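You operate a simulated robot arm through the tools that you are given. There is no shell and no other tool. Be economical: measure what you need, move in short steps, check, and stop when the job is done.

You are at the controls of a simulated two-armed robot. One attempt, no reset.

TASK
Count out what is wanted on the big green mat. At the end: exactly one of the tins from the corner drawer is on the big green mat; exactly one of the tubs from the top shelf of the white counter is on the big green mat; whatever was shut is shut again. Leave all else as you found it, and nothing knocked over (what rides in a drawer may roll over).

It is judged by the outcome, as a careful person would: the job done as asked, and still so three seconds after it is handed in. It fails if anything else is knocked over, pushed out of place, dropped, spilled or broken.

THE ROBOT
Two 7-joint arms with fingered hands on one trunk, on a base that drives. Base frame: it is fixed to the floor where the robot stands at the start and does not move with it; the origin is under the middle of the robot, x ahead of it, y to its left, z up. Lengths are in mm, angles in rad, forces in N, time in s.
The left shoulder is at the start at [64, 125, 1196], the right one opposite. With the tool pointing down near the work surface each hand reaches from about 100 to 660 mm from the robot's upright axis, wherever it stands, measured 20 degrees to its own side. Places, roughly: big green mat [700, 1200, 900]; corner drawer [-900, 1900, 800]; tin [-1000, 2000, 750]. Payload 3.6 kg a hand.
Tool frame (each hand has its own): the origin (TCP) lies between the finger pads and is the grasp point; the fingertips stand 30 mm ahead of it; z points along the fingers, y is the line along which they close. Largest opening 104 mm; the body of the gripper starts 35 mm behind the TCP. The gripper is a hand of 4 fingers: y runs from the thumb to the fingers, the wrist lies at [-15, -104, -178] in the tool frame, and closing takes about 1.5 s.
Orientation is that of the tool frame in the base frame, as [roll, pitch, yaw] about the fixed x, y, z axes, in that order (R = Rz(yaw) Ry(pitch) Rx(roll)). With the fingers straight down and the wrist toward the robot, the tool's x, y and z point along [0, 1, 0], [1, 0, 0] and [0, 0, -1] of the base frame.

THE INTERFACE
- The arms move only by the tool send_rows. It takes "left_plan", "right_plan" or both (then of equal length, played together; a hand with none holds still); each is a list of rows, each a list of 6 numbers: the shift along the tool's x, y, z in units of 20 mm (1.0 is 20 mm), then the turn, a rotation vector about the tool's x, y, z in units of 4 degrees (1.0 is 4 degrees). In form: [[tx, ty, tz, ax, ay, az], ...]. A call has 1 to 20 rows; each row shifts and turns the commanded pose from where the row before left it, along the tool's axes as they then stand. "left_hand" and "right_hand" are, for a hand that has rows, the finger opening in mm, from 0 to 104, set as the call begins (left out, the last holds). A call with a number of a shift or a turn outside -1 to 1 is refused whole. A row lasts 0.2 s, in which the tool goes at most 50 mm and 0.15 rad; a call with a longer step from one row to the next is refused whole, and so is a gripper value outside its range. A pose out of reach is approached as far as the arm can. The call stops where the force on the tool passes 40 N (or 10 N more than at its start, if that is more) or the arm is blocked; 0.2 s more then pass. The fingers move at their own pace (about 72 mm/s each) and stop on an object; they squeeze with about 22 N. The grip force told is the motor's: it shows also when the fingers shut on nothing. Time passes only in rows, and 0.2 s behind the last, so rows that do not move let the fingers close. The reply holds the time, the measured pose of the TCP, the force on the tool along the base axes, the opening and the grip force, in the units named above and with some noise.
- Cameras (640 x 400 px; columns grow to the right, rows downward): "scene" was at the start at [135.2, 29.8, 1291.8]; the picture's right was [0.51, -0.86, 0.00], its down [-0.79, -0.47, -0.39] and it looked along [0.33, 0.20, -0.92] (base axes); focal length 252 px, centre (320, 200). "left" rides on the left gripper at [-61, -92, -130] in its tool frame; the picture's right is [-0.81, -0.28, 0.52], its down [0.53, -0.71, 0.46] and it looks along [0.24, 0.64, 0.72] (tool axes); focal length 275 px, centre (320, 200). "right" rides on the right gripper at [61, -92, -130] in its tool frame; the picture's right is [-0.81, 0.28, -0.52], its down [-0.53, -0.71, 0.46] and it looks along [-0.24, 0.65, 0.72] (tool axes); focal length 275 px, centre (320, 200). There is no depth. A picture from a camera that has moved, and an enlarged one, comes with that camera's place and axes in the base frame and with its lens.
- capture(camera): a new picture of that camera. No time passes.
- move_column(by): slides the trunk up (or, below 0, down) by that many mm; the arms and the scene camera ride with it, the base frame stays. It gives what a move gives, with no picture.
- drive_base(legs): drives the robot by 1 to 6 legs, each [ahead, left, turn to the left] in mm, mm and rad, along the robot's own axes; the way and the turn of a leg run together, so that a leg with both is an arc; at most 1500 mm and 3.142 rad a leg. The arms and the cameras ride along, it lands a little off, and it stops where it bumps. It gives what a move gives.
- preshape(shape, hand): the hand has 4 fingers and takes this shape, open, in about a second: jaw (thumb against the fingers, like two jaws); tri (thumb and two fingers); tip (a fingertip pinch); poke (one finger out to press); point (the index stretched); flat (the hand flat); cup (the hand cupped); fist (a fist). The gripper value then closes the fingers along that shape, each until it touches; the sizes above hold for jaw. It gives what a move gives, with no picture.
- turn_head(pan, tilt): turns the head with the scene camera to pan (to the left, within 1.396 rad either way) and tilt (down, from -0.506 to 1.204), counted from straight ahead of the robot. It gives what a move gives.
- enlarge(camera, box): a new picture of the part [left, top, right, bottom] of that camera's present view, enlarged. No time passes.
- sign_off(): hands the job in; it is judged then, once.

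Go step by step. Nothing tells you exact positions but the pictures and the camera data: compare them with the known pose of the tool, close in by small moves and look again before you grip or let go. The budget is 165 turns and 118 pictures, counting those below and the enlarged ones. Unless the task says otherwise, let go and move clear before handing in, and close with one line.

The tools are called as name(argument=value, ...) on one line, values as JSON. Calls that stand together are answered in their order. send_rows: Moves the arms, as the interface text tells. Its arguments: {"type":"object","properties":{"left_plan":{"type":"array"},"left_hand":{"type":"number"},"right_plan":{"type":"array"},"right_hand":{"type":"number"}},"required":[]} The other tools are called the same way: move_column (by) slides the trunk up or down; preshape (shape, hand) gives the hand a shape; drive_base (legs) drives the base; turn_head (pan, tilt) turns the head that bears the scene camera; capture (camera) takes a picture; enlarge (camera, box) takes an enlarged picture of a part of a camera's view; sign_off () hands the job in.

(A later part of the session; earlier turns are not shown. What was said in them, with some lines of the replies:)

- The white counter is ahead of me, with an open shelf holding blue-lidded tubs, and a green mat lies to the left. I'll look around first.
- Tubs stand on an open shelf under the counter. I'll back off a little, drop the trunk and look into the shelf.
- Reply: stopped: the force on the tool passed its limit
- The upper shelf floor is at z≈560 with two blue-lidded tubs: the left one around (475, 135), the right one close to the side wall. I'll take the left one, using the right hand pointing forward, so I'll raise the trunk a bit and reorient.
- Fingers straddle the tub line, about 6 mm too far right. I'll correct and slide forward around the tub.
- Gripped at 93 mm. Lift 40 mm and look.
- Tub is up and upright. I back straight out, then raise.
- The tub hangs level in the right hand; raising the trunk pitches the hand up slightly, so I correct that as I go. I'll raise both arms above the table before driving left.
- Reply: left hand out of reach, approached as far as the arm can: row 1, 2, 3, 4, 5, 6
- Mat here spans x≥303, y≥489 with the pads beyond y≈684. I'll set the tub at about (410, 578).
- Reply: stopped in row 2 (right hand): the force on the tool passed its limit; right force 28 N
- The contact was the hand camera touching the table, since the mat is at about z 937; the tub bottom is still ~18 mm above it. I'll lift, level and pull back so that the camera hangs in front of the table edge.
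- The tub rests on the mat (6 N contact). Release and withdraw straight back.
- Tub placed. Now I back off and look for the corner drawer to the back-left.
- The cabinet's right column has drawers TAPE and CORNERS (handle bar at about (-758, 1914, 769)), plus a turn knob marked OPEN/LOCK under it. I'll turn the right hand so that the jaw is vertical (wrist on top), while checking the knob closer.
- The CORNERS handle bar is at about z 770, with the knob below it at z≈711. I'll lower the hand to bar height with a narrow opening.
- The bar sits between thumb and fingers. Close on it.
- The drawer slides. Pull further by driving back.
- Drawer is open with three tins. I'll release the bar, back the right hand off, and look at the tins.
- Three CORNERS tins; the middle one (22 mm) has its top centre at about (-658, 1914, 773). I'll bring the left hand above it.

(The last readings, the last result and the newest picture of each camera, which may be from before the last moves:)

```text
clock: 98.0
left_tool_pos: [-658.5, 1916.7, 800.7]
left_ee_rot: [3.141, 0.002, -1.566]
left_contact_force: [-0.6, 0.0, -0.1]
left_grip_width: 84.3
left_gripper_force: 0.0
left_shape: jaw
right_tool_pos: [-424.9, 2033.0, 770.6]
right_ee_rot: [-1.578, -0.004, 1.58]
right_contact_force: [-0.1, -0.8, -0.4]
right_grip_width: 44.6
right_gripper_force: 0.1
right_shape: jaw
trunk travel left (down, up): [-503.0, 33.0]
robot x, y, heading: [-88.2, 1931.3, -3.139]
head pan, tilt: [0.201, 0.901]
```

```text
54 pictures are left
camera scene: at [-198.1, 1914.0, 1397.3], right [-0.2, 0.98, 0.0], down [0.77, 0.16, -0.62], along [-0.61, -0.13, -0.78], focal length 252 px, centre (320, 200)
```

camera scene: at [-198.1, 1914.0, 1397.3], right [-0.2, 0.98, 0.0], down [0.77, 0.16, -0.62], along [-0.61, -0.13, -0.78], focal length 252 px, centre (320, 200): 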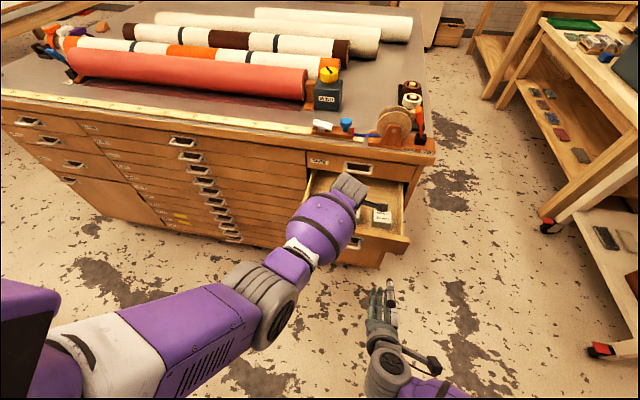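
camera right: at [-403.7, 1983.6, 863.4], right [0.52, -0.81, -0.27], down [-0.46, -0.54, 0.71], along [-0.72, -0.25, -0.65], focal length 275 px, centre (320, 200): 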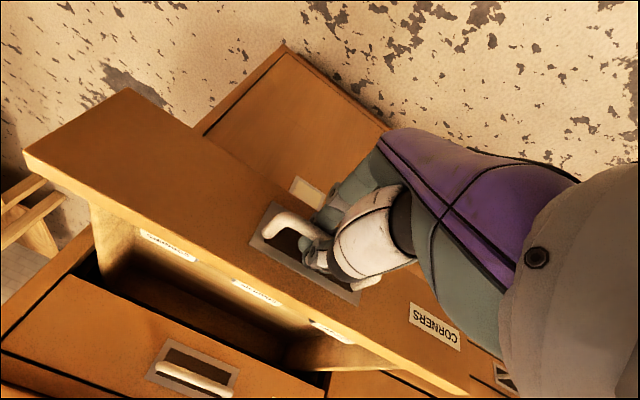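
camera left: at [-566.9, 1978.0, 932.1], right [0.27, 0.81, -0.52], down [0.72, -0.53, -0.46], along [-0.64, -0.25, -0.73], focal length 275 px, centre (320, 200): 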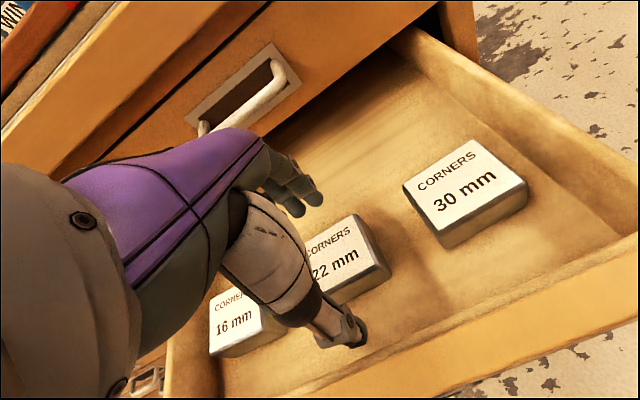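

send_rows(left_plan=[[0, 0, 0.4, 0, 0, 0], [0, 0, 0.4, 0, 0, 0], [0, 0, 0.3, 0, 0, 0], [0, 0, 0, 0, 0, 0]])

enlarge(camera="left", box=[200, 120, 440, 370])

```text
clock: 99.0
left_tool_pos: [-658.6, 1916.2, 780.2]
left_ee_rot: [3.141, 0.001, -1.565]
left_contact_force: [-0.5, 1.2, 0.7]
left_grip_width: 84.3
left_gripper_force: 0.0
left_shape: jaw
right_tool_pos: [-425.6, 2031.7, 771.4]
right_ee_rot: [-1.578, -0.004, 1.577]
right_contact_force: [-0.2, -0.2, 0.6]
right_grip_width: 44.5
right_gripper_force: 0.0
right_shape: jaw
trunk travel left (down, up): [-503.0, 33.0]
robot x, y, heading: [-87.9, 1929.9, -3.135]
head pan, tilt: [0.201, 0.901]
```

```text
1.60 times, centred on (320, 245) of left
camera zoom: at [-566.8, 1977.7, 910.6], right [0.27, 0.81, -0.52], down [0.72, -0.53, -0.46], along [-0.64, -0.25, -0.72], focal length 440 px, centre (320, 128)
```

zoom: 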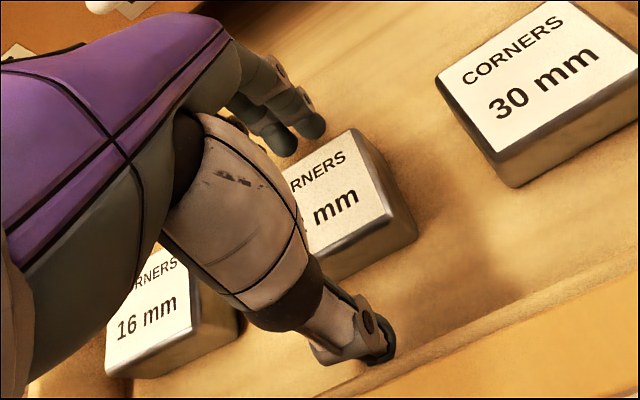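

send_rows(left_plan=[[0, 0, 0.1, 0, 0, 0], [0, 0, 0, 0, 0, 0], [0, 0, 0, 0, 0, 0], [0, 0, 0, 0, 0, 0], [0, 0, 0, 0, 0, 0], [0, 0, 0, 0, 0, 0], [0, 0, 0, 0, 0, 0]], left_hand=15)

enlarge(camera="left", box=[200, 120, 440, 370])

```text
clock: 100.6
left_tool_pos: [-657.4, 1915.7, 778.0]
left_ee_rot: [3.141, 0.002, -1.566]
left_contact_force: [-0.7, -0.4, 0.0]
left_grip_width: 42.5
left_gripper_force: 22.0
left_shape: jaw
right_tool_pos: [-423.8, 2031.9, 770.9]
right_ee_rot: [-1.578, -0.003, 1.575]
right_contact_force: [-0.2, 0.1, -0.4]
right_grip_width: 44.7
right_gripper_force: 0.0
right_shape: jaw
trunk travel left (down, up): [-503.0, 33.0]
robot x, y, heading: [-85.4, 1929.5, -3.132]
head pan, tilt: [0.201, 0.901]
```

```text
1.60 times, centred on (320, 245) of left
camera zoom: at [-567.2, 1977.5, 908.6], right [0.27, 0.81, -0.52], down [0.72, -0.53, -0.45], along [-0.64, -0.25, -0.73], focal length 440 px, centre (320, 128)
```

zoom: 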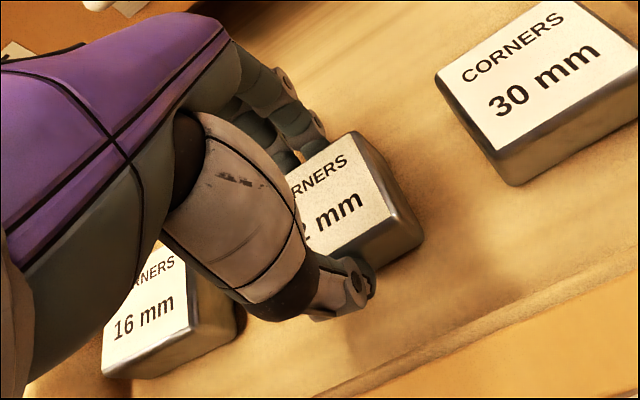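

send_rows(left_plan=[[0, 0, -0.5, 0, 0, 0], [0, 0, -0.7, 0, 0, 0], [0, 0, -1, 0, 0, 0], [0, 0, -1, 0, 0, 0], [0, 0, -1, 0, 0, 0], [0, 0, -1, 0, 0, 0], [0, 0, -1, 0, 0, 0], [0, 0, -1, 0, 0, 0]])

capture(camera="left")

```text
clock: 102.4
left_tool_pos: [-657.9, 1914.2, 922.8]
left_ee_rot: [-3.14, 0.0, -1.567]
left_contact_force: [-0.2, 0.3, -0.5]
left_grip_width: 42.4
left_gripper_force: 21.7
left_shape: jaw
right_tool_pos: [-425.3, 2032.9, 770.3]
right_ee_rot: [-1.578, -0.004, 1.575]
right_contact_force: [-0.1, 0.0, -0.5]
right_grip_width: 44.5
right_gripper_force: 0.2
right_shape: jaw
trunk travel left (down, up): [-503.0, 33.0]
robot x, y, heading: [-82.2, 1927.5, -3.139]
head pan, tilt: [0.201, 0.901]
```

```text
51 pictures are left
camera left: at [-567.3, 1976.2, 1053.2], right [0.27, 0.81, -0.52], down [0.72, -0.53, -0.45], along [-0.64, -0.25, -0.73], focal length 275 px, centre (320, 200)
```

left: 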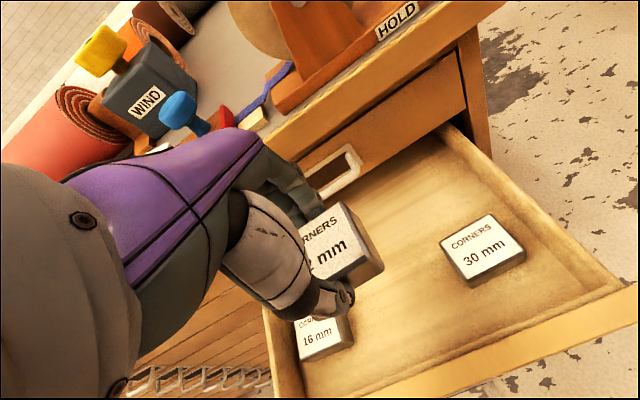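

The tin is held. I bring the left hand back over to the left side, then push the drawer shut with the right hand's closed fingers.

send_rows(left_plan=[[0.2, -1, -0.6, 0, 0, 0], [0.8, -1, -0.6, 0, 0, 0], [0.8, -1, -0.6, 0, 0, 0], [0.8, -1, -0.6, 0, 0, 0], [0.8, -1, -0.6, 0, 0, 0], [0.8, -1, 0, 0, 0, 0], [0.8, -1, 0, 0, 0, 0], [0.8, -1, 0, 0, 0, 0], [0.8, 0, 0, 0, 0, 0], [0.8, 0, 0, 0, 0, 0]])

send_rows(right_plan=[[-0.4, 0, 0, 0, 0, 0], [-0.4, 0, 0, 0, 0, 0], [-0.4, 0, 0, 0, 0, 0], [-0.4, 0, 0, 0, 0, 0], [0, 0, 1, 0, 0, 0], [0, 0, 1, 0, 0, 0], [0, 0, 1, 0, 0, 0], [0, 0, 1, 0, 0, 0], [0, 0, 0, 0, 0, 0]], right_hand=0)

capture(camera="right")

capture(camera="scene")

```text
clock: 104.6
left_tool_pos: [-498.5, 1768.9, 982.7]
left_ee_rot: [3.141, 0.001, -1.568]
left_contact_force: [0.1, -0.1, -0.7]
left_grip_width: 42.4
left_gripper_force: 22.0
left_shape: jaw
right_tool_pos: [-424.9, 2031.8, 769.9]
right_ee_rot: [-1.579, -0.004, 1.577]
right_contact_force: [0.7, 0.1, 0.4]
right_grip_width: 44.6
right_gripper_force: 0.1
right_shape: jaw
trunk travel left (down, up): [-503.0, 33.0]
robot x, y, heading: [-85.8, 1927.1, -3.136]
head pan, tilt: [0.201, 0.901]
```

```text
clock: 106.6
left_tool_pos: [-496.7, 1768.8, 981.4]
left_ee_rot: [-3.141, 0.0, -1.565]
left_contact_force: [-0.7, 0.2, -1.2]
left_grip_width: 42.4
left_gripper_force: 22.0
left_shape: jaw
right_tool_pos: [-504.6, 2001.3, 772.3]
right_ee_rot: [-1.58, -0.004, 1.578]
right_contact_force: [-0.5, -0.1, 0.5]
right_grip_width: 0.0
right_gripper_force: 21.8
right_shape: jaw
trunk travel left (down, up): [-503.0, 33.0]
robot x, y, heading: [-84.0, 1932.9, -3.133]
head pan, tilt: [0.201, 0.901]
```

```text
50 pictures are left
camera right: at [-374.2, 2063.5, 864.4], right [0.52, -0.81, -0.27], down [-0.46, -0.54, 0.71], along [-0.72, -0.25, -0.65], focal length 275 px, centre (320, 200)
```

right: 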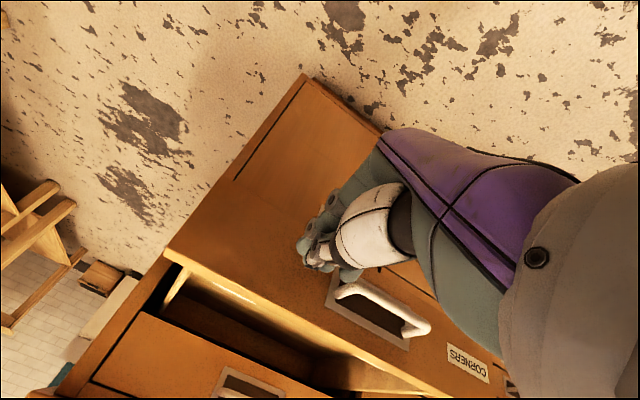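

```text
49 pictures are left
camera scene: at [-198.0, 1914.0, 1397.3], right [-0.2, 0.98, 0.0], down [0.77, 0.16, -0.62], along [-0.61, -0.13, -0.78], focal length 252 px, centre (320, 200)
```

scene: 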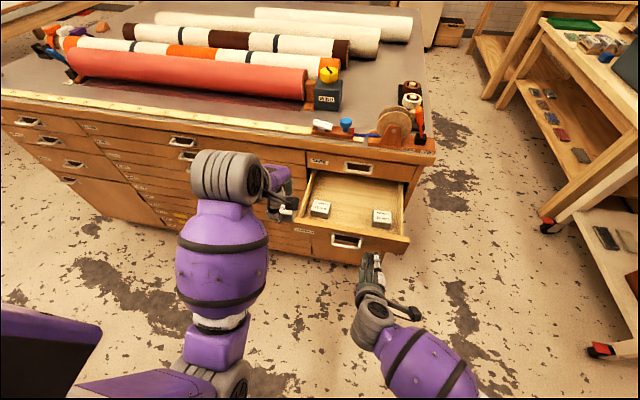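

drive_base(legs=[[120, 0, 0]])

capture(camera="scene")

```text
clock: 107.9
left_tool_pos: [-618.4, 1767.9, 981.7]
left_ee_rot: [-3.139, 0.002, -1.569]
left_contact_force: [0.2, -0.6, -0.5]
left_grip_width: 42.5
left_gripper_force: 22.2
left_shape: jaw
right_tool_pos: [-625.2, 2001.4, 772.6]
right_ee_rot: [-1.581, -0.005, 1.575]
right_contact_force: [0.0, -0.3, 0.3]
right_grip_width: 0.0
right_gripper_force: 22.1
right_shape: jaw
trunk travel left (down, up): [-503.0, 33.0]
robot x, y, heading: [-207.6, 1926.6, -3.133]
head pan, tilt: [0.201, 0.901]
```

```text
48 pictures are left
camera scene: at [-319.1, 1913.8, 1397.2], right [-0.2, 0.98, 0.0], down [0.77, 0.16, -0.62], along [-0.61, -0.13, -0.78], focal length 252 px, centre (320, 200)
```

scene: 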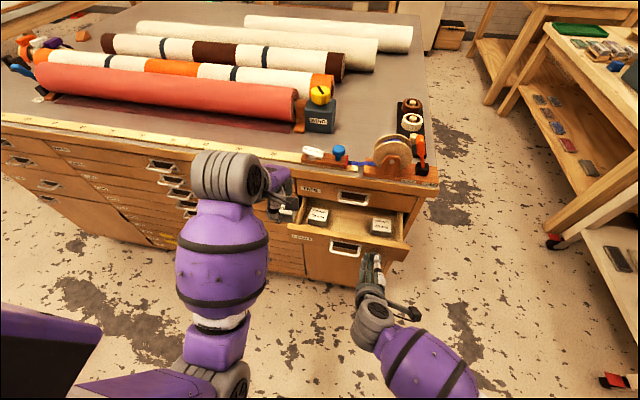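

drive_base(legs=[[90, 0, 0]])

send_rows(right_plan=[[0, 0, 0.5, 0, 0, 0], [0, 0, 0.5, 0, 0, 0], [0, 0, 0.5, 0, 0, 0], [0, 0, 0.5, 0, 0, 0], [0, 0, 0.5, 0, 0, 0], [0, 0, 0.5, 0, 0, 0], [0, 0, 0, 0, 0, 0]])

capture(camera="scene")

capture(camera="right")

```text
clock: 109.0
left_tool_pos: [-706.4, 1769.7, 982.3]
left_ee_rot: [-3.139, 0.0, -1.571]
left_contact_force: [-0.1, -0.8, -1.7]
left_grip_width: 42.3
left_gripper_force: 22.2
left_shape: jaw
right_tool_pos: [-712.2, 2002.6, 771.2]
right_ee_rot: [-1.58, -0.004, 1.572]
right_contact_force: [-0.6, 0.3, -0.3]
right_grip_width: 0.0
right_gripper_force: 21.7
right_shape: jaw
trunk travel left (down, up): [-503.0, 33.0]
robot x, y, heading: [-294.6, 1929.0, -3.141]
head pan, tilt: [0.201, 0.901]
```

```text
clock: 110.2
left_tool_pos: [-705.9, 1769.9, 982.3]
left_ee_rot: [-3.141, -0.001, -1.572]
left_contact_force: [-0.2, 0.0, -1.5]
left_grip_width: 42.2
left_gripper_force: 21.7
left_shape: jaw
right_tool_pos: [-754.0, 2000.6, 766.0]
right_ee_rot: [-1.595, -0.005, 1.575]
right_contact_force: [25.1, 1.8, 9.1]
right_grip_width: 0.0
right_gripper_force: 22.1
right_shape: jaw
trunk travel left (down, up): [-503.0, 33.0]
robot x, y, heading: [-298.1, 1929.6, -3.141]
head pan, tilt: [0.201, 0.901]
stopped in row 6 (right hand): the force on the tool passed its limit (the readings are from after the stop); the commanded pose is now the measured one
```

```text
47 pictures are left
camera scene: at [-406.2, 1913.9, 1397.3], right [-0.2, 0.98, 0.0], down [0.77, 0.16, -0.62], along [-0.61, -0.12, -0.78], focal length 252 px, centre (320, 200)
```

scene: 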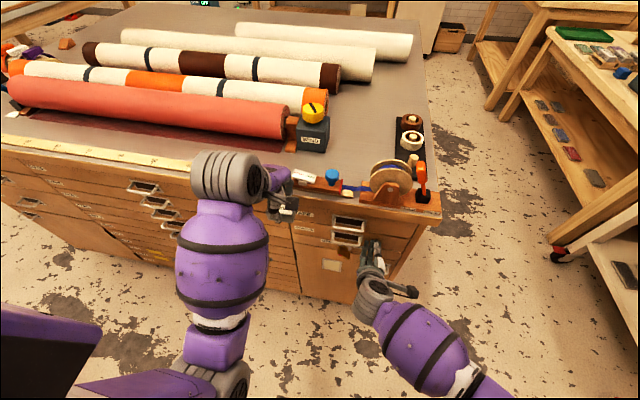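

```text
46 pictures are left
camera right: at [-625.3, 2062.8, 859.8], right [0.53, -0.81, -0.27], down [-0.47, -0.54, 0.7], along [-0.71, -0.24, -0.66], focal length 275 px, centre (320, 200)
```

right: 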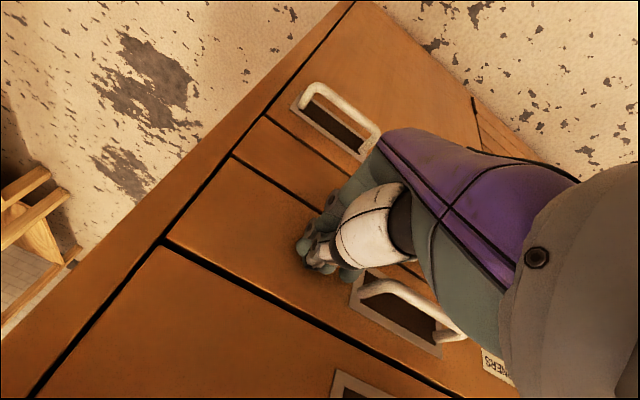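

send_rows(right_plan=[[0, 0, -0.5, 0, 0, 0], [0, 0, -1, 0, 0, 0], [0, 0, -1, 0, 0, 0], [0, 0, -1, 0, 0, 0], [0, 0, -1, 0, 0, 0]])

enlarge(camera="scene", box=[280, 180, 440, 300])

enlarge(camera="right", box=[100, 0, 420, 400])

```text
clock: 111.4
left_tool_pos: [-706.1, 1770.2, 982.3]
left_ee_rot: [-3.141, 0.0, -1.571]
left_contact_force: [0.9, -0.7, -2.1]
left_grip_width: 42.5
left_gripper_force: 22.2
left_shape: jaw
right_tool_pos: [-665.8, 2000.6, 769.7]
right_ee_rot: [-1.587, -0.004, 1.575]
right_contact_force: [0.2, 0.1, -0.4]
right_grip_width: 0.1
right_gripper_force: 21.7
right_shape: jaw
trunk travel left (down, up): [-503.0, 33.0]
robot x, y, heading: [-294.6, 1928.3, -3.138]
head pan, tilt: [0.201, 0.901]
```

```text
3.33 times, centred on (360, 240) of scene
camera zoom: at [-406.3, 1914.0, 1397.3], right [-0.2, 0.98, 0.0], down [0.77, 0.16, -0.62], along [-0.61, -0.12, -0.78], focal length 840 px, centre (187, 67)
```

zoom: 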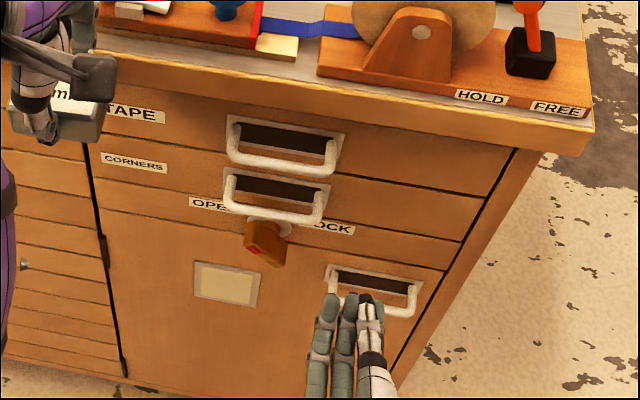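

```text
1.00 times, centred on (260, 200) of right
camera zoom: at [-537.0, 2061.8, 863.7], right [0.52, -0.81, -0.27], down [-0.47, -0.54, 0.7], along [-0.71, -0.24, -0.66], focal length 275 px, centre (380, 200)
```

zoom: 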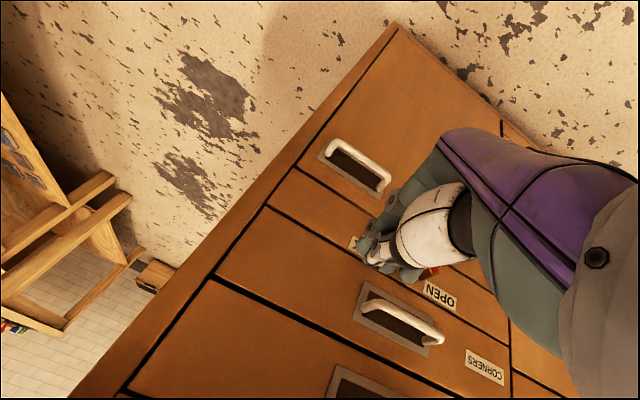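

enlarge(camera="scene", box=[310, 195, 400, 260])

enlarge(camera="right", box=[120, 150, 400, 400])

```text
6.15 times, centred on (355, 228) of scene
camera zoom: at [-406.3, 1914.0, 1397.3], right [-0.2, 0.98, 0.0], down [0.77, 0.16, -0.62], along [-0.61, -0.12, -0.78], focal length 1552 px, centre (105, 31)
```

zoom: 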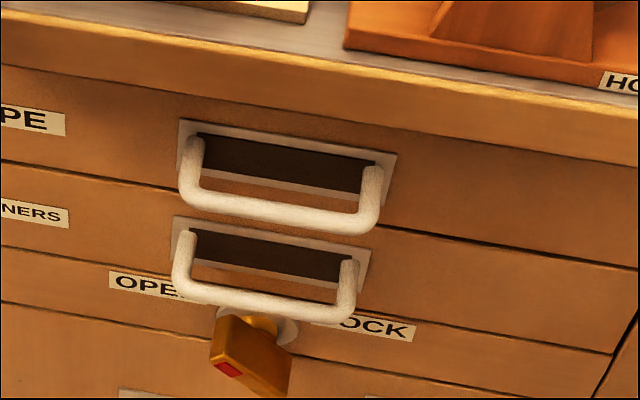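

```text
1.60 times, centred on (260, 275) of right
camera zoom: at [-537.0, 2061.8, 863.7], right [0.52, -0.81, -0.27], down [-0.47, -0.54, 0.7], along [-0.71, -0.24, -0.66], focal length 440 px, centre (416, 80)
```

zoom: 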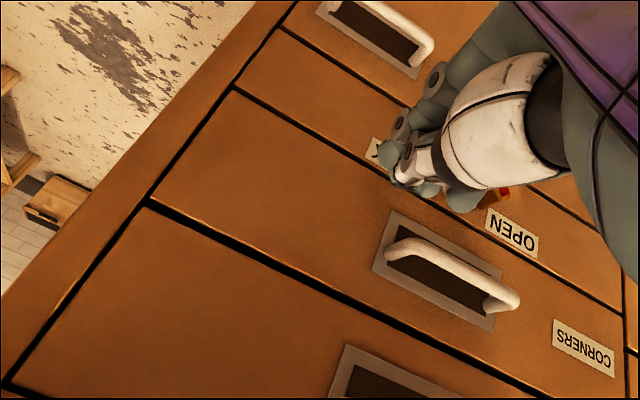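

Drawer looks flush with its neighbours. Now raise the right hand, back off and drive to the mat with the tin.

send_rows(right_plan=[[0, -1, 0, 0, 0, 0], [0, -1, 0, 0, 0, 0], [0, -1, 0, 0, 0, 0], [0, -1, 0, 0, 0, 0], [0, -1, 0, 0, 0, 0], [0, -1, 0, 0, 0, 0], [0, -1, 0, 0, 0, 0], [0, -1, 0, 0, 0, 0], [0, -1, 0, 0, 0, 0], [0, -1, 0, 0, 0, 0], [0, -1, 0, 0, 0, 0], [0, -1, 0, 0, 0, 0]])

drive_base(legs=[[-100, 0, 0], [0, 0, 1.57]])

turn_head(pan=0.6, tilt=0.6)

capture(camera="scene")

```text
clock: 114.0
left_tool_pos: [-705.5, 1769.2, 983.0]
left_ee_rot: [3.141, -0.002, -1.57]
left_contact_force: [0.3, -0.7, -0.8]
left_grip_width: 42.5
left_gripper_force: 22.1
left_shape: jaw
right_tool_pos: [-673.2, 1998.4, 1009.3]
right_ee_rot: [-1.588, -0.005, 1.576]
right_contact_force: [0.7, -0.6, 0.1]
right_grip_width: 0.0
right_gripper_force: 22.2
right_shape: jaw
trunk travel left (down, up): [-503.0, 33.0]
robot x, y, heading: [-291.2, 1930.7, -3.141]
head pan, tilt: [0.201, 0.901]
```

```text
clock: 119.0
left_tool_pos: [-30.7, 1517.7, 981.4]
left_ee_rot: [-3.139, 0.001, 0.008]
left_contact_force: [0.1, -0.3, -0.4]
left_grip_width: 42.1
left_gripper_force: 22.1
left_shape: jaw
right_tool_pos: [-260.8, 1549.4, 1008.5]
right_ee_rot: [-1.59, -0.005, -3.13]
right_contact_force: [0.3, 0.0, -0.3]
right_grip_width: 0.1
right_gripper_force: 21.6
right_shape: jaw
trunk travel left (down, up): [-503.0, 33.0]
robot x, y, heading: [-196.8, 1929.8, -1.564]
head pan, tilt: [0.201, 0.901]
```

```text
clock: 119.9
left_tool_pos: [-30.7, 1517.8, 982.3]
left_ee_rot: [-3.139, 0.0, 0.01]
left_contact_force: [0.0, -0.6, -0.9]
left_grip_width: 42.4
left_gripper_force: 21.8
left_shape: jaw
right_tool_pos: [-260.5, 1548.5, 1008.2]
right_ee_rot: [-1.589, -0.005, -3.131]
right_contact_force: [0.9, -0.6, 0.5]
right_grip_width: 0.0
right_gripper_force: 21.9
right_shape: jaw
trunk travel left (down, up): [-503.0, 33.0]
robot x, y, heading: [-191.2, 1930.1, -1.563]
head pan, tilt: [0.6, 0.6]
```

```text
41 pictures are left
camera scene: at [-143.3, 1817.9, 1422.0], right [-0.82, -0.57, 0.0], down [-0.32, 0.46, -0.82], along [0.47, -0.68, -0.57], focal length 252 px, centre (320, 200)
```

scene: 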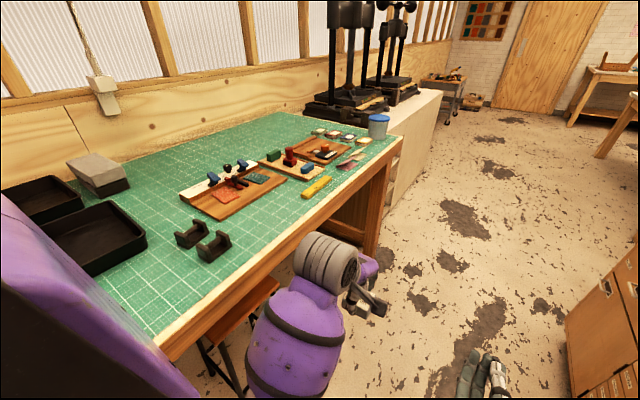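

Between the ruler and the black clamp, around (315, 1400), the mat is free. I'll drive there.

send_rows(left_plan=[[0, 0, -1, 0, 0, 0], [0, 0, -1, 0, 0, 0], [0, 0, -1, 0, 0, 0]])

drive_base(legs=[[690, -160, 0], [0, 0, 1.563]])

turn_head(pan=0.2, tilt=0.8)

capture(camera="scene")

```text
clock: 120.7
left_tool_pos: [-30.3, 1519.2, 1040.4]
left_ee_rot: [-3.139, 0.0, 0.009]
left_contact_force: [-0.2, 0.4, -1.4]
left_grip_width: 42.2
left_gripper_force: 22.2
left_shape: jaw
right_tool_pos: [-261.4, 1549.0, 1007.5]
right_ee_rot: [-1.589, -0.005, -3.134]
right_contact_force: [0.1, -0.5, 0.4]
right_grip_width: 0.1
right_gripper_force: 22.2
right_shape: jaw
trunk travel left (down, up): [-503.0, 33.0]
robot x, y, heading: [-192.6, 1929.5, -1.566]
head pan, tilt: [0.6, 0.6]
```

```text
clock: 128.3
left_tool_pos: [67.5, 1387.3, 1042.2]
left_ee_rot: [-3.139, 0.0, 1.557]
left_contact_force: [-0.1, 0.4, -1.7]
left_grip_width: 42.1
left_gripper_force: 22.1
left_shape: jaw
right_tool_pos: [30.3, 1159.6, 1007.7]
right_ee_rot: [-1.59, -0.005, -1.581]
right_contact_force: [-0.1, -0.3, 0.4]
right_grip_width: 0.0
right_gripper_force: 21.5
right_shape: jaw
trunk travel left (down, up): [-503.0, 33.0]
robot x, y, heading: [-348.0, 1234.6, -0.013]
head pan, tilt: [0.6, 0.6]
```

```text
clock: 129.2
left_tool_pos: [68.0, 1388.9, 1041.2]
left_ee_rot: [-3.14, 0.001, 1.556]
left_contact_force: [-0.6, -0.2, -0.5]
left_grip_width: 41.8
left_gripper_force: 21.9
left_shape: jaw
right_tool_pos: [29.9, 1158.7, 1007.9]
right_ee_rot: [-1.59, -0.005, -1.583]
right_contact_force: [-0.3, 0.0, 1.0]
right_grip_width: 0.0
right_gripper_force: 22.0
right_shape: jaw
trunk travel left (down, up): [-503.0, 33.0]
robot x, y, heading: [-342.4, 1233.5, -0.011]
head pan, tilt: [0.201, 0.799]
```

```text
40 pictures are left
camera scene: at [-229.1, 1248.9, 1405.2], right [0.19, -0.98, 0.0], down [-0.7, -0.13, -0.7], along [0.69, 0.13, -0.72], focal length 252 px, centre (320, 200)
```

scene: 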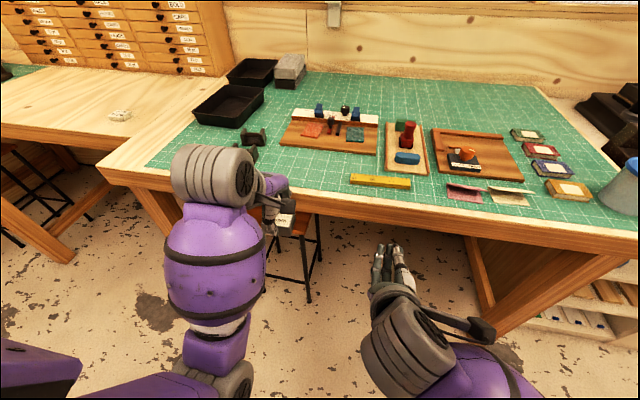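

drive_base(legs=[[170, 0, 0]])

send_rows(left_plan=[[0, 0.9, 0, 0, 0, 0], [0, 0.9, 0, 0, 0, 0], [0, 0.9, 0, 0, 0, 0], [0, 0.9, 0, 0, 0, 0], [0, 0.9, 0.5, 0, 0, 0], [0, 0, 1, 0, 0, 0], [0, 0, 0.5, 0, 0, 0], [0, 0, 0, 0, 0, 0]])

capture(camera="scene")

capture(camera="left")

```text
clock: 130.7
left_tool_pos: [240.8, 1385.4, 1041.4]
left_ee_rot: [-3.141, 0.002, 1.556]
left_contact_force: [0.6, -0.4, -1.8]
left_grip_width: 42.1
left_gripper_force: 21.8
left_shape: jaw
right_tool_pos: [203.6, 1154.4, 1008.0]
right_ee_rot: [-1.59, -0.005, -1.584]
right_contact_force: [0.4, -0.8, -0.6]
right_grip_width: 0.0
right_gripper_force: 22.4
right_shape: jaw
trunk travel left (down, up): [-503.0, 33.0]
robot x, y, heading: [-173.4, 1232.0, -0.013]
head pan, tilt: [0.201, 0.799]
```

```text
clock: 132.5
left_tool_pos: [330.6, 1384.0, 1001.8]
left_ee_rot: [-3.14, 0.001, 1.555]
left_contact_force: [-0.3, 0.0, -1.4]
left_grip_width: 42.0
left_gripper_force: 22.0
left_shape: jaw
right_tool_pos: [204.2, 1157.2, 1008.9]
right_ee_rot: [-1.591, -0.005, -1.581]
right_contact_force: [-0.2, 0.1, -0.1]
right_grip_width: 0.0
right_gripper_force: 22.3
right_shape: jaw
trunk travel left (down, up): [-503.0, 33.0]
robot x, y, heading: [-170.8, 1231.0, -0.015]
head pan, tilt: [0.201, 0.799]
```

```text
39 pictures are left
camera scene: at [-56.0, 1246.1, 1405.2], right [0.18, -0.98, 0.0], down [-0.7, -0.13, -0.7], along [0.69, 0.13, -0.72], focal length 252 px, centre (320, 200)
```

scene: 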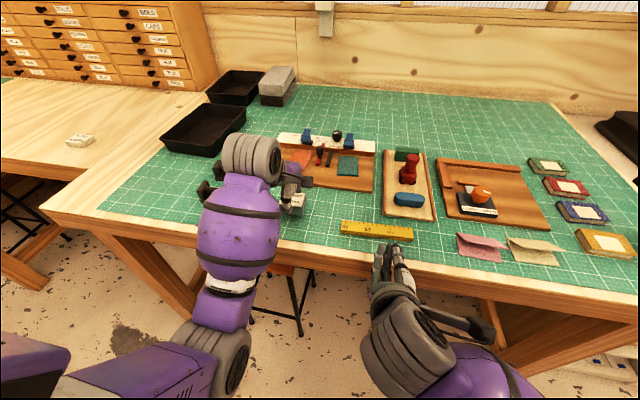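

```text
38 pictures are left
camera left: at [238.1, 1324.1, 1131.4], right [-0.29, -0.81, -0.52], down [-0.71, 0.54, -0.45], along [0.65, 0.23, -0.73], focal length 275 px, centre (320, 200)
```

left: 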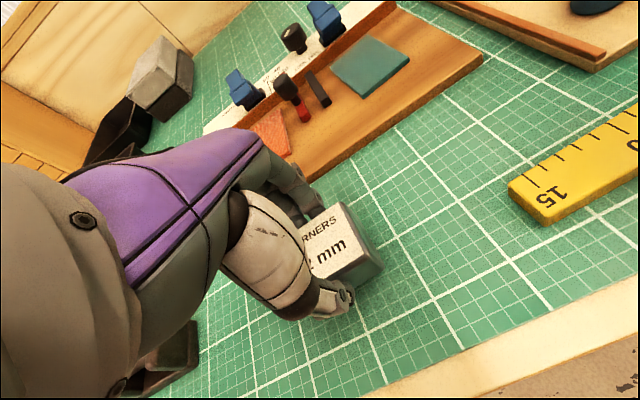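

send_rows(left_plan=[[0, 0, 0.5, 0, 0, 0], [0, 0, 0.5, 0, 0, 0], [0, 0, 0, 0, 0, 0]])

send_rows(left_plan=[[0, 0, 0.1, 0, 0, 0], [0, 0, 0.1, 0, 0, 0], [0, 0, 0, 0, 0, 0]])

enlarge(camera="left", box=[220, 150, 460, 350])

```text
clock: 133.3
left_tool_pos: [331.1, 1384.5, 979.9]
left_ee_rot: [-3.14, 0.001, 1.555]
left_contact_force: [0.9, 0.5, -1.3]
left_grip_width: 41.8
left_gripper_force: 22.1
left_shape: jaw
right_tool_pos: [204.4, 1156.1, 1008.9]
right_ee_rot: [-1.589, -0.004, -1.583]
right_contact_force: [0.4, -1.0, 0.1]
right_grip_width: 0.0
right_gripper_force: 21.9
right_shape: jaw
trunk travel left (down, up): [-503.0, 33.0]
robot x, y, heading: [-175.7, 1232.5, -0.017]
head pan, tilt: [0.201, 0.799]
```

```text
clock: 134.1
left_tool_pos: [331.0, 1383.4, 978.2]
left_ee_rot: [-3.141, 0.0, 1.555]
left_contact_force: [0.8, 0.7, 2.1]
left_grip_width: 41.7
left_gripper_force: 21.7
left_shape: jaw
right_tool_pos: [204.2, 1155.9, 1008.1]
right_ee_rot: [-1.589, -0.004, -1.584]
right_contact_force: [0.2, 0.6, 0.2]
right_grip_width: 0.0
right_gripper_force: 22.3
right_shape: jaw
trunk travel left (down, up): [-503.0, 33.0]
robot x, y, heading: [-172.6, 1229.0, -0.019]
head pan, tilt: [0.201, 0.799]
```

```text
2.00 times, centred on (340, 250) of left
camera zoom: at [237.4, 1324.2, 1108.1], right [-0.29, -0.81, -0.52], down [-0.7, 0.54, -0.46], along [0.65, 0.23, -0.72], focal length 551 px, centre (280, 100)
```

zoom: 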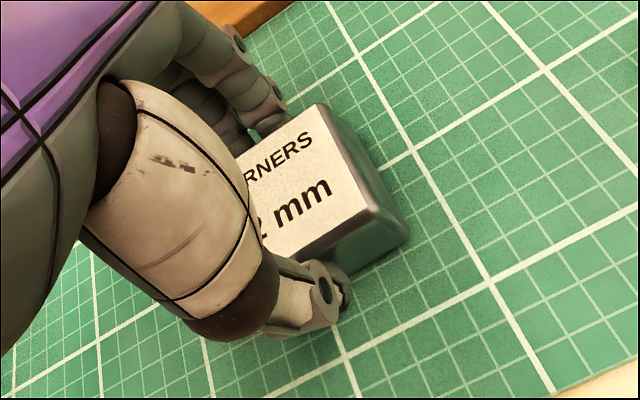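

send_rows(left_plan=[[0, 0, 0.1, 0, 0, 0], [0, 0, 0, 0, 0, 0]])

```text
clock: 134.7
left_tool_pos: [330.8, 1383.8, 976.9]
left_ee_rot: [3.137, 0.0, 1.556]
left_contact_force: [-1.6, 0.7, 12.8]
left_grip_width: 42.8
left_gripper_force: 21.6
left_shape: jaw
right_tool_pos: [202.9, 1157.2, 1008.1]
right_ee_rot: [-1.587, -0.004, -1.582]
right_contact_force: [0.4, 0.3, -0.6]
right_grip_width: 0.0
right_gripper_force: 21.7
right_shape: jaw
trunk travel left (down, up): [-503.0, 33.0]
robot x, y, heading: [-173.1, 1231.1, -0.019]
head pan, tilt: [0.201, 0.799]
```

The tin is seated on the mat. Release and lift away.

send_rows(left_plan=[[0, 0, 0, 0, 0, 0], [0, 0, 0, 0, 0, 0], [0, 0, 0, 0, 0, 0], [0, 0, 0, 0, 0, 0], [0, 0, 0, 0, 0, 0], [0, 0, -0.3, 0, 0, 0], [0, 0, -0.5, 0, 0, 0], [0, 0, -1, 0, 0, 0], [0, 0, -1, 0, 0, 0], [0, 0, -1, 0, 0, 0], [0, 0, -1, 0, 0, 0]], left_hand=75)

drive_base(legs=[[-300, 0, 0]])

turn_head(pan=0.0, tilt=0.6)

capture(camera="scene")

capture(camera="left")

```text
clock: 137.1
left_tool_pos: [331.1, 1384.6, 1070.1]
left_ee_rot: [-3.14, 0.001, 1.555]
left_contact_force: [-0.1, 0.8, -0.3]
left_grip_width: 74.4
left_gripper_force: 0.1
left_shape: jaw
right_tool_pos: [204.4, 1155.5, 1008.3]
right_ee_rot: [-1.592, -0.005, -1.586]
right_contact_force: [-0.6, 0.2, -0.3]
right_grip_width: 0.2
right_gripper_force: 22.1
right_shape: jaw
trunk travel left (down, up): [-503.0, 33.0]
robot x, y, heading: [-173.8, 1232.2, -0.013]
head pan, tilt: [0.201, 0.799]
```

```text
clock: 139.1
left_tool_pos: [34.1, 1386.1, 1070.9]
left_ee_rot: [-3.139, 0.001, 1.552]
left_contact_force: [0.5, 1.0, 0.0]
left_grip_width: 74.5
left_gripper_force: 0.2
left_shape: jaw
right_tool_pos: [-94.3, 1160.0, 1008.3]
right_ee_rot: [-1.589, -0.005, -1.591]
right_contact_force: [-0.5, -0.3, -0.6]
right_grip_width: 0.0
right_gripper_force: 22.3
right_shape: jaw
trunk travel left (down, up): [-503.0, 33.0]
robot x, y, heading: [-471.6, 1235.6, -0.021]
head pan, tilt: [0.201, 0.799]
```

```text
clock: 139.8
left_tool_pos: [34.7, 1386.7, 1069.7]
left_ee_rot: [-3.138, -0.001, 1.55]
left_contact_force: [-0.8, -0.1, -0.1]
left_grip_width: 74.5
left_gripper_force: 0.1
left_shape: jaw
right_tool_pos: [-94.3, 1159.2, 1007.6]
right_ee_rot: [-1.589, -0.005, -1.59]
right_contact_force: [-0.2, 0.1, -0.6]
right_grip_width: 0.2
right_gripper_force: 22.4
right_shape: jaw
trunk travel left (down, up): [-503.0, 33.0]
robot x, y, heading: [-475.7, 1237.7, -0.021]
head pan, tilt: [0.0, 0.6]
```

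```text
36 pictures are left
camera scene: at [-344.3, 1234.6, 1422.0], right [-0.02, -1.0, 0.0], down [-0.57, 0.01, -0.82], along [0.82, -0.02, -0.57], focal length 252 px, centre (320, 200)
```

scene: 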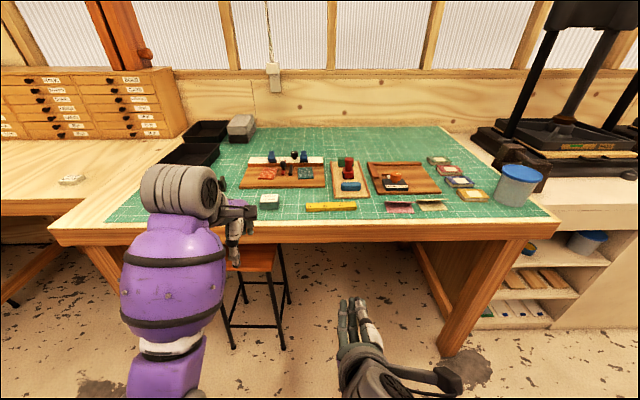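

```text
35 pictures are left
camera left: at [-58.6, 1327.5, 1200.6], right [-0.29, -0.8, -0.52], down [-0.7, 0.55, -0.45], along [0.65, 0.23, -0.73], focal length 275 px, centre (320, 200)
```

left: 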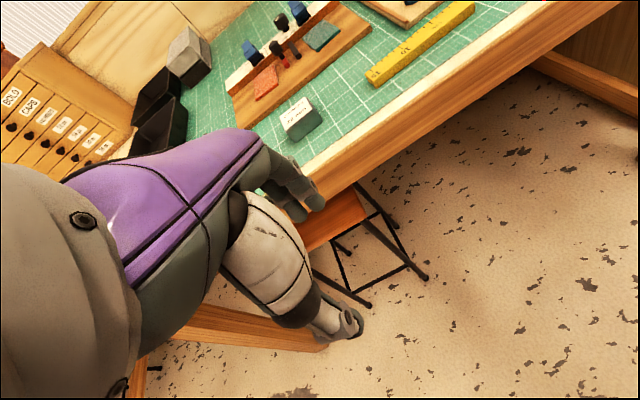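

enlarge(camera="scene", box=[420, 140, 600, 260])

turn_head(pan=1.396, tilt=0.6)

capture(camera="scene")

```text
3.33 times, centred on (510, 200) of scene
camera zoom: at [-344.3, 1234.6, 1422.0], right [-0.02, -1.0, 0.0], down [-0.57, 0.01, -0.82], along [0.82, -0.02, -0.57], focal length 840 px, centre (-313, 200)
```

zoom: 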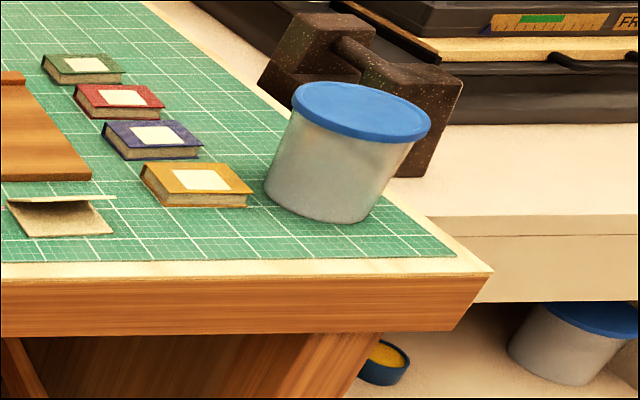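

```text
clock: 141.4
left_tool_pos: [35.3, 1386.8, 1069.7]
left_ee_rot: [-3.141, 0.0, 1.55]
left_contact_force: [0.2, 0.2, -0.4]
left_grip_width: 74.6
left_gripper_force: 0.1
left_shape: jaw
right_tool_pos: [-93.8, 1159.5, 1007.8]
right_ee_rot: [-1.589, -0.005, -1.589]
right_contact_force: [0.1, 0.1, -0.3]
right_grip_width: 0.1
right_gripper_force: 22.2
right_shape: jaw
trunk travel left (down, up): [-503.0, 33.0]
robot x, y, heading: [-470.7, 1234.2, -0.02]
head pan, tilt: [1.396, 0.6]
```

```text
33 pictures are left
camera scene: at [-415.5, 1323.0, 1422.1], right [0.98, -0.2, 0.0], down [-0.11, -0.55, -0.83], along [0.16, 0.81, -0.56], focal length 252 px, centre (320, 200)
```

scene: 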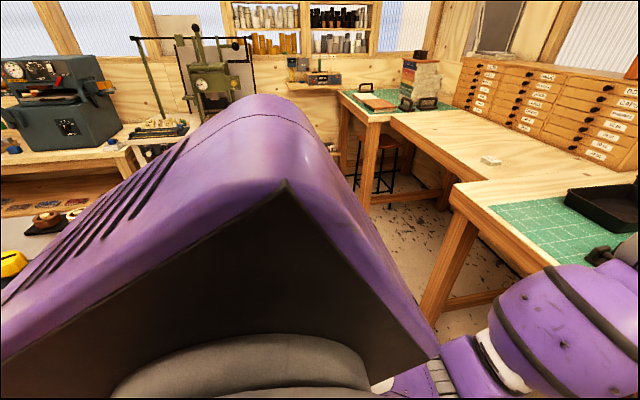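

One tub and one tin stand on the big green mat, the drawer is shut, and both hands are clear, so I'm handing in.

sign_off()

```text
The job is handed in.
```

The job is handed in: one tub from the top shelf and one tin (22 mm) from the CORNERS drawer are on the big green mat. I took that to be the corner drawer. It is pushed shut, and I saw nothing else moved or knocked over.
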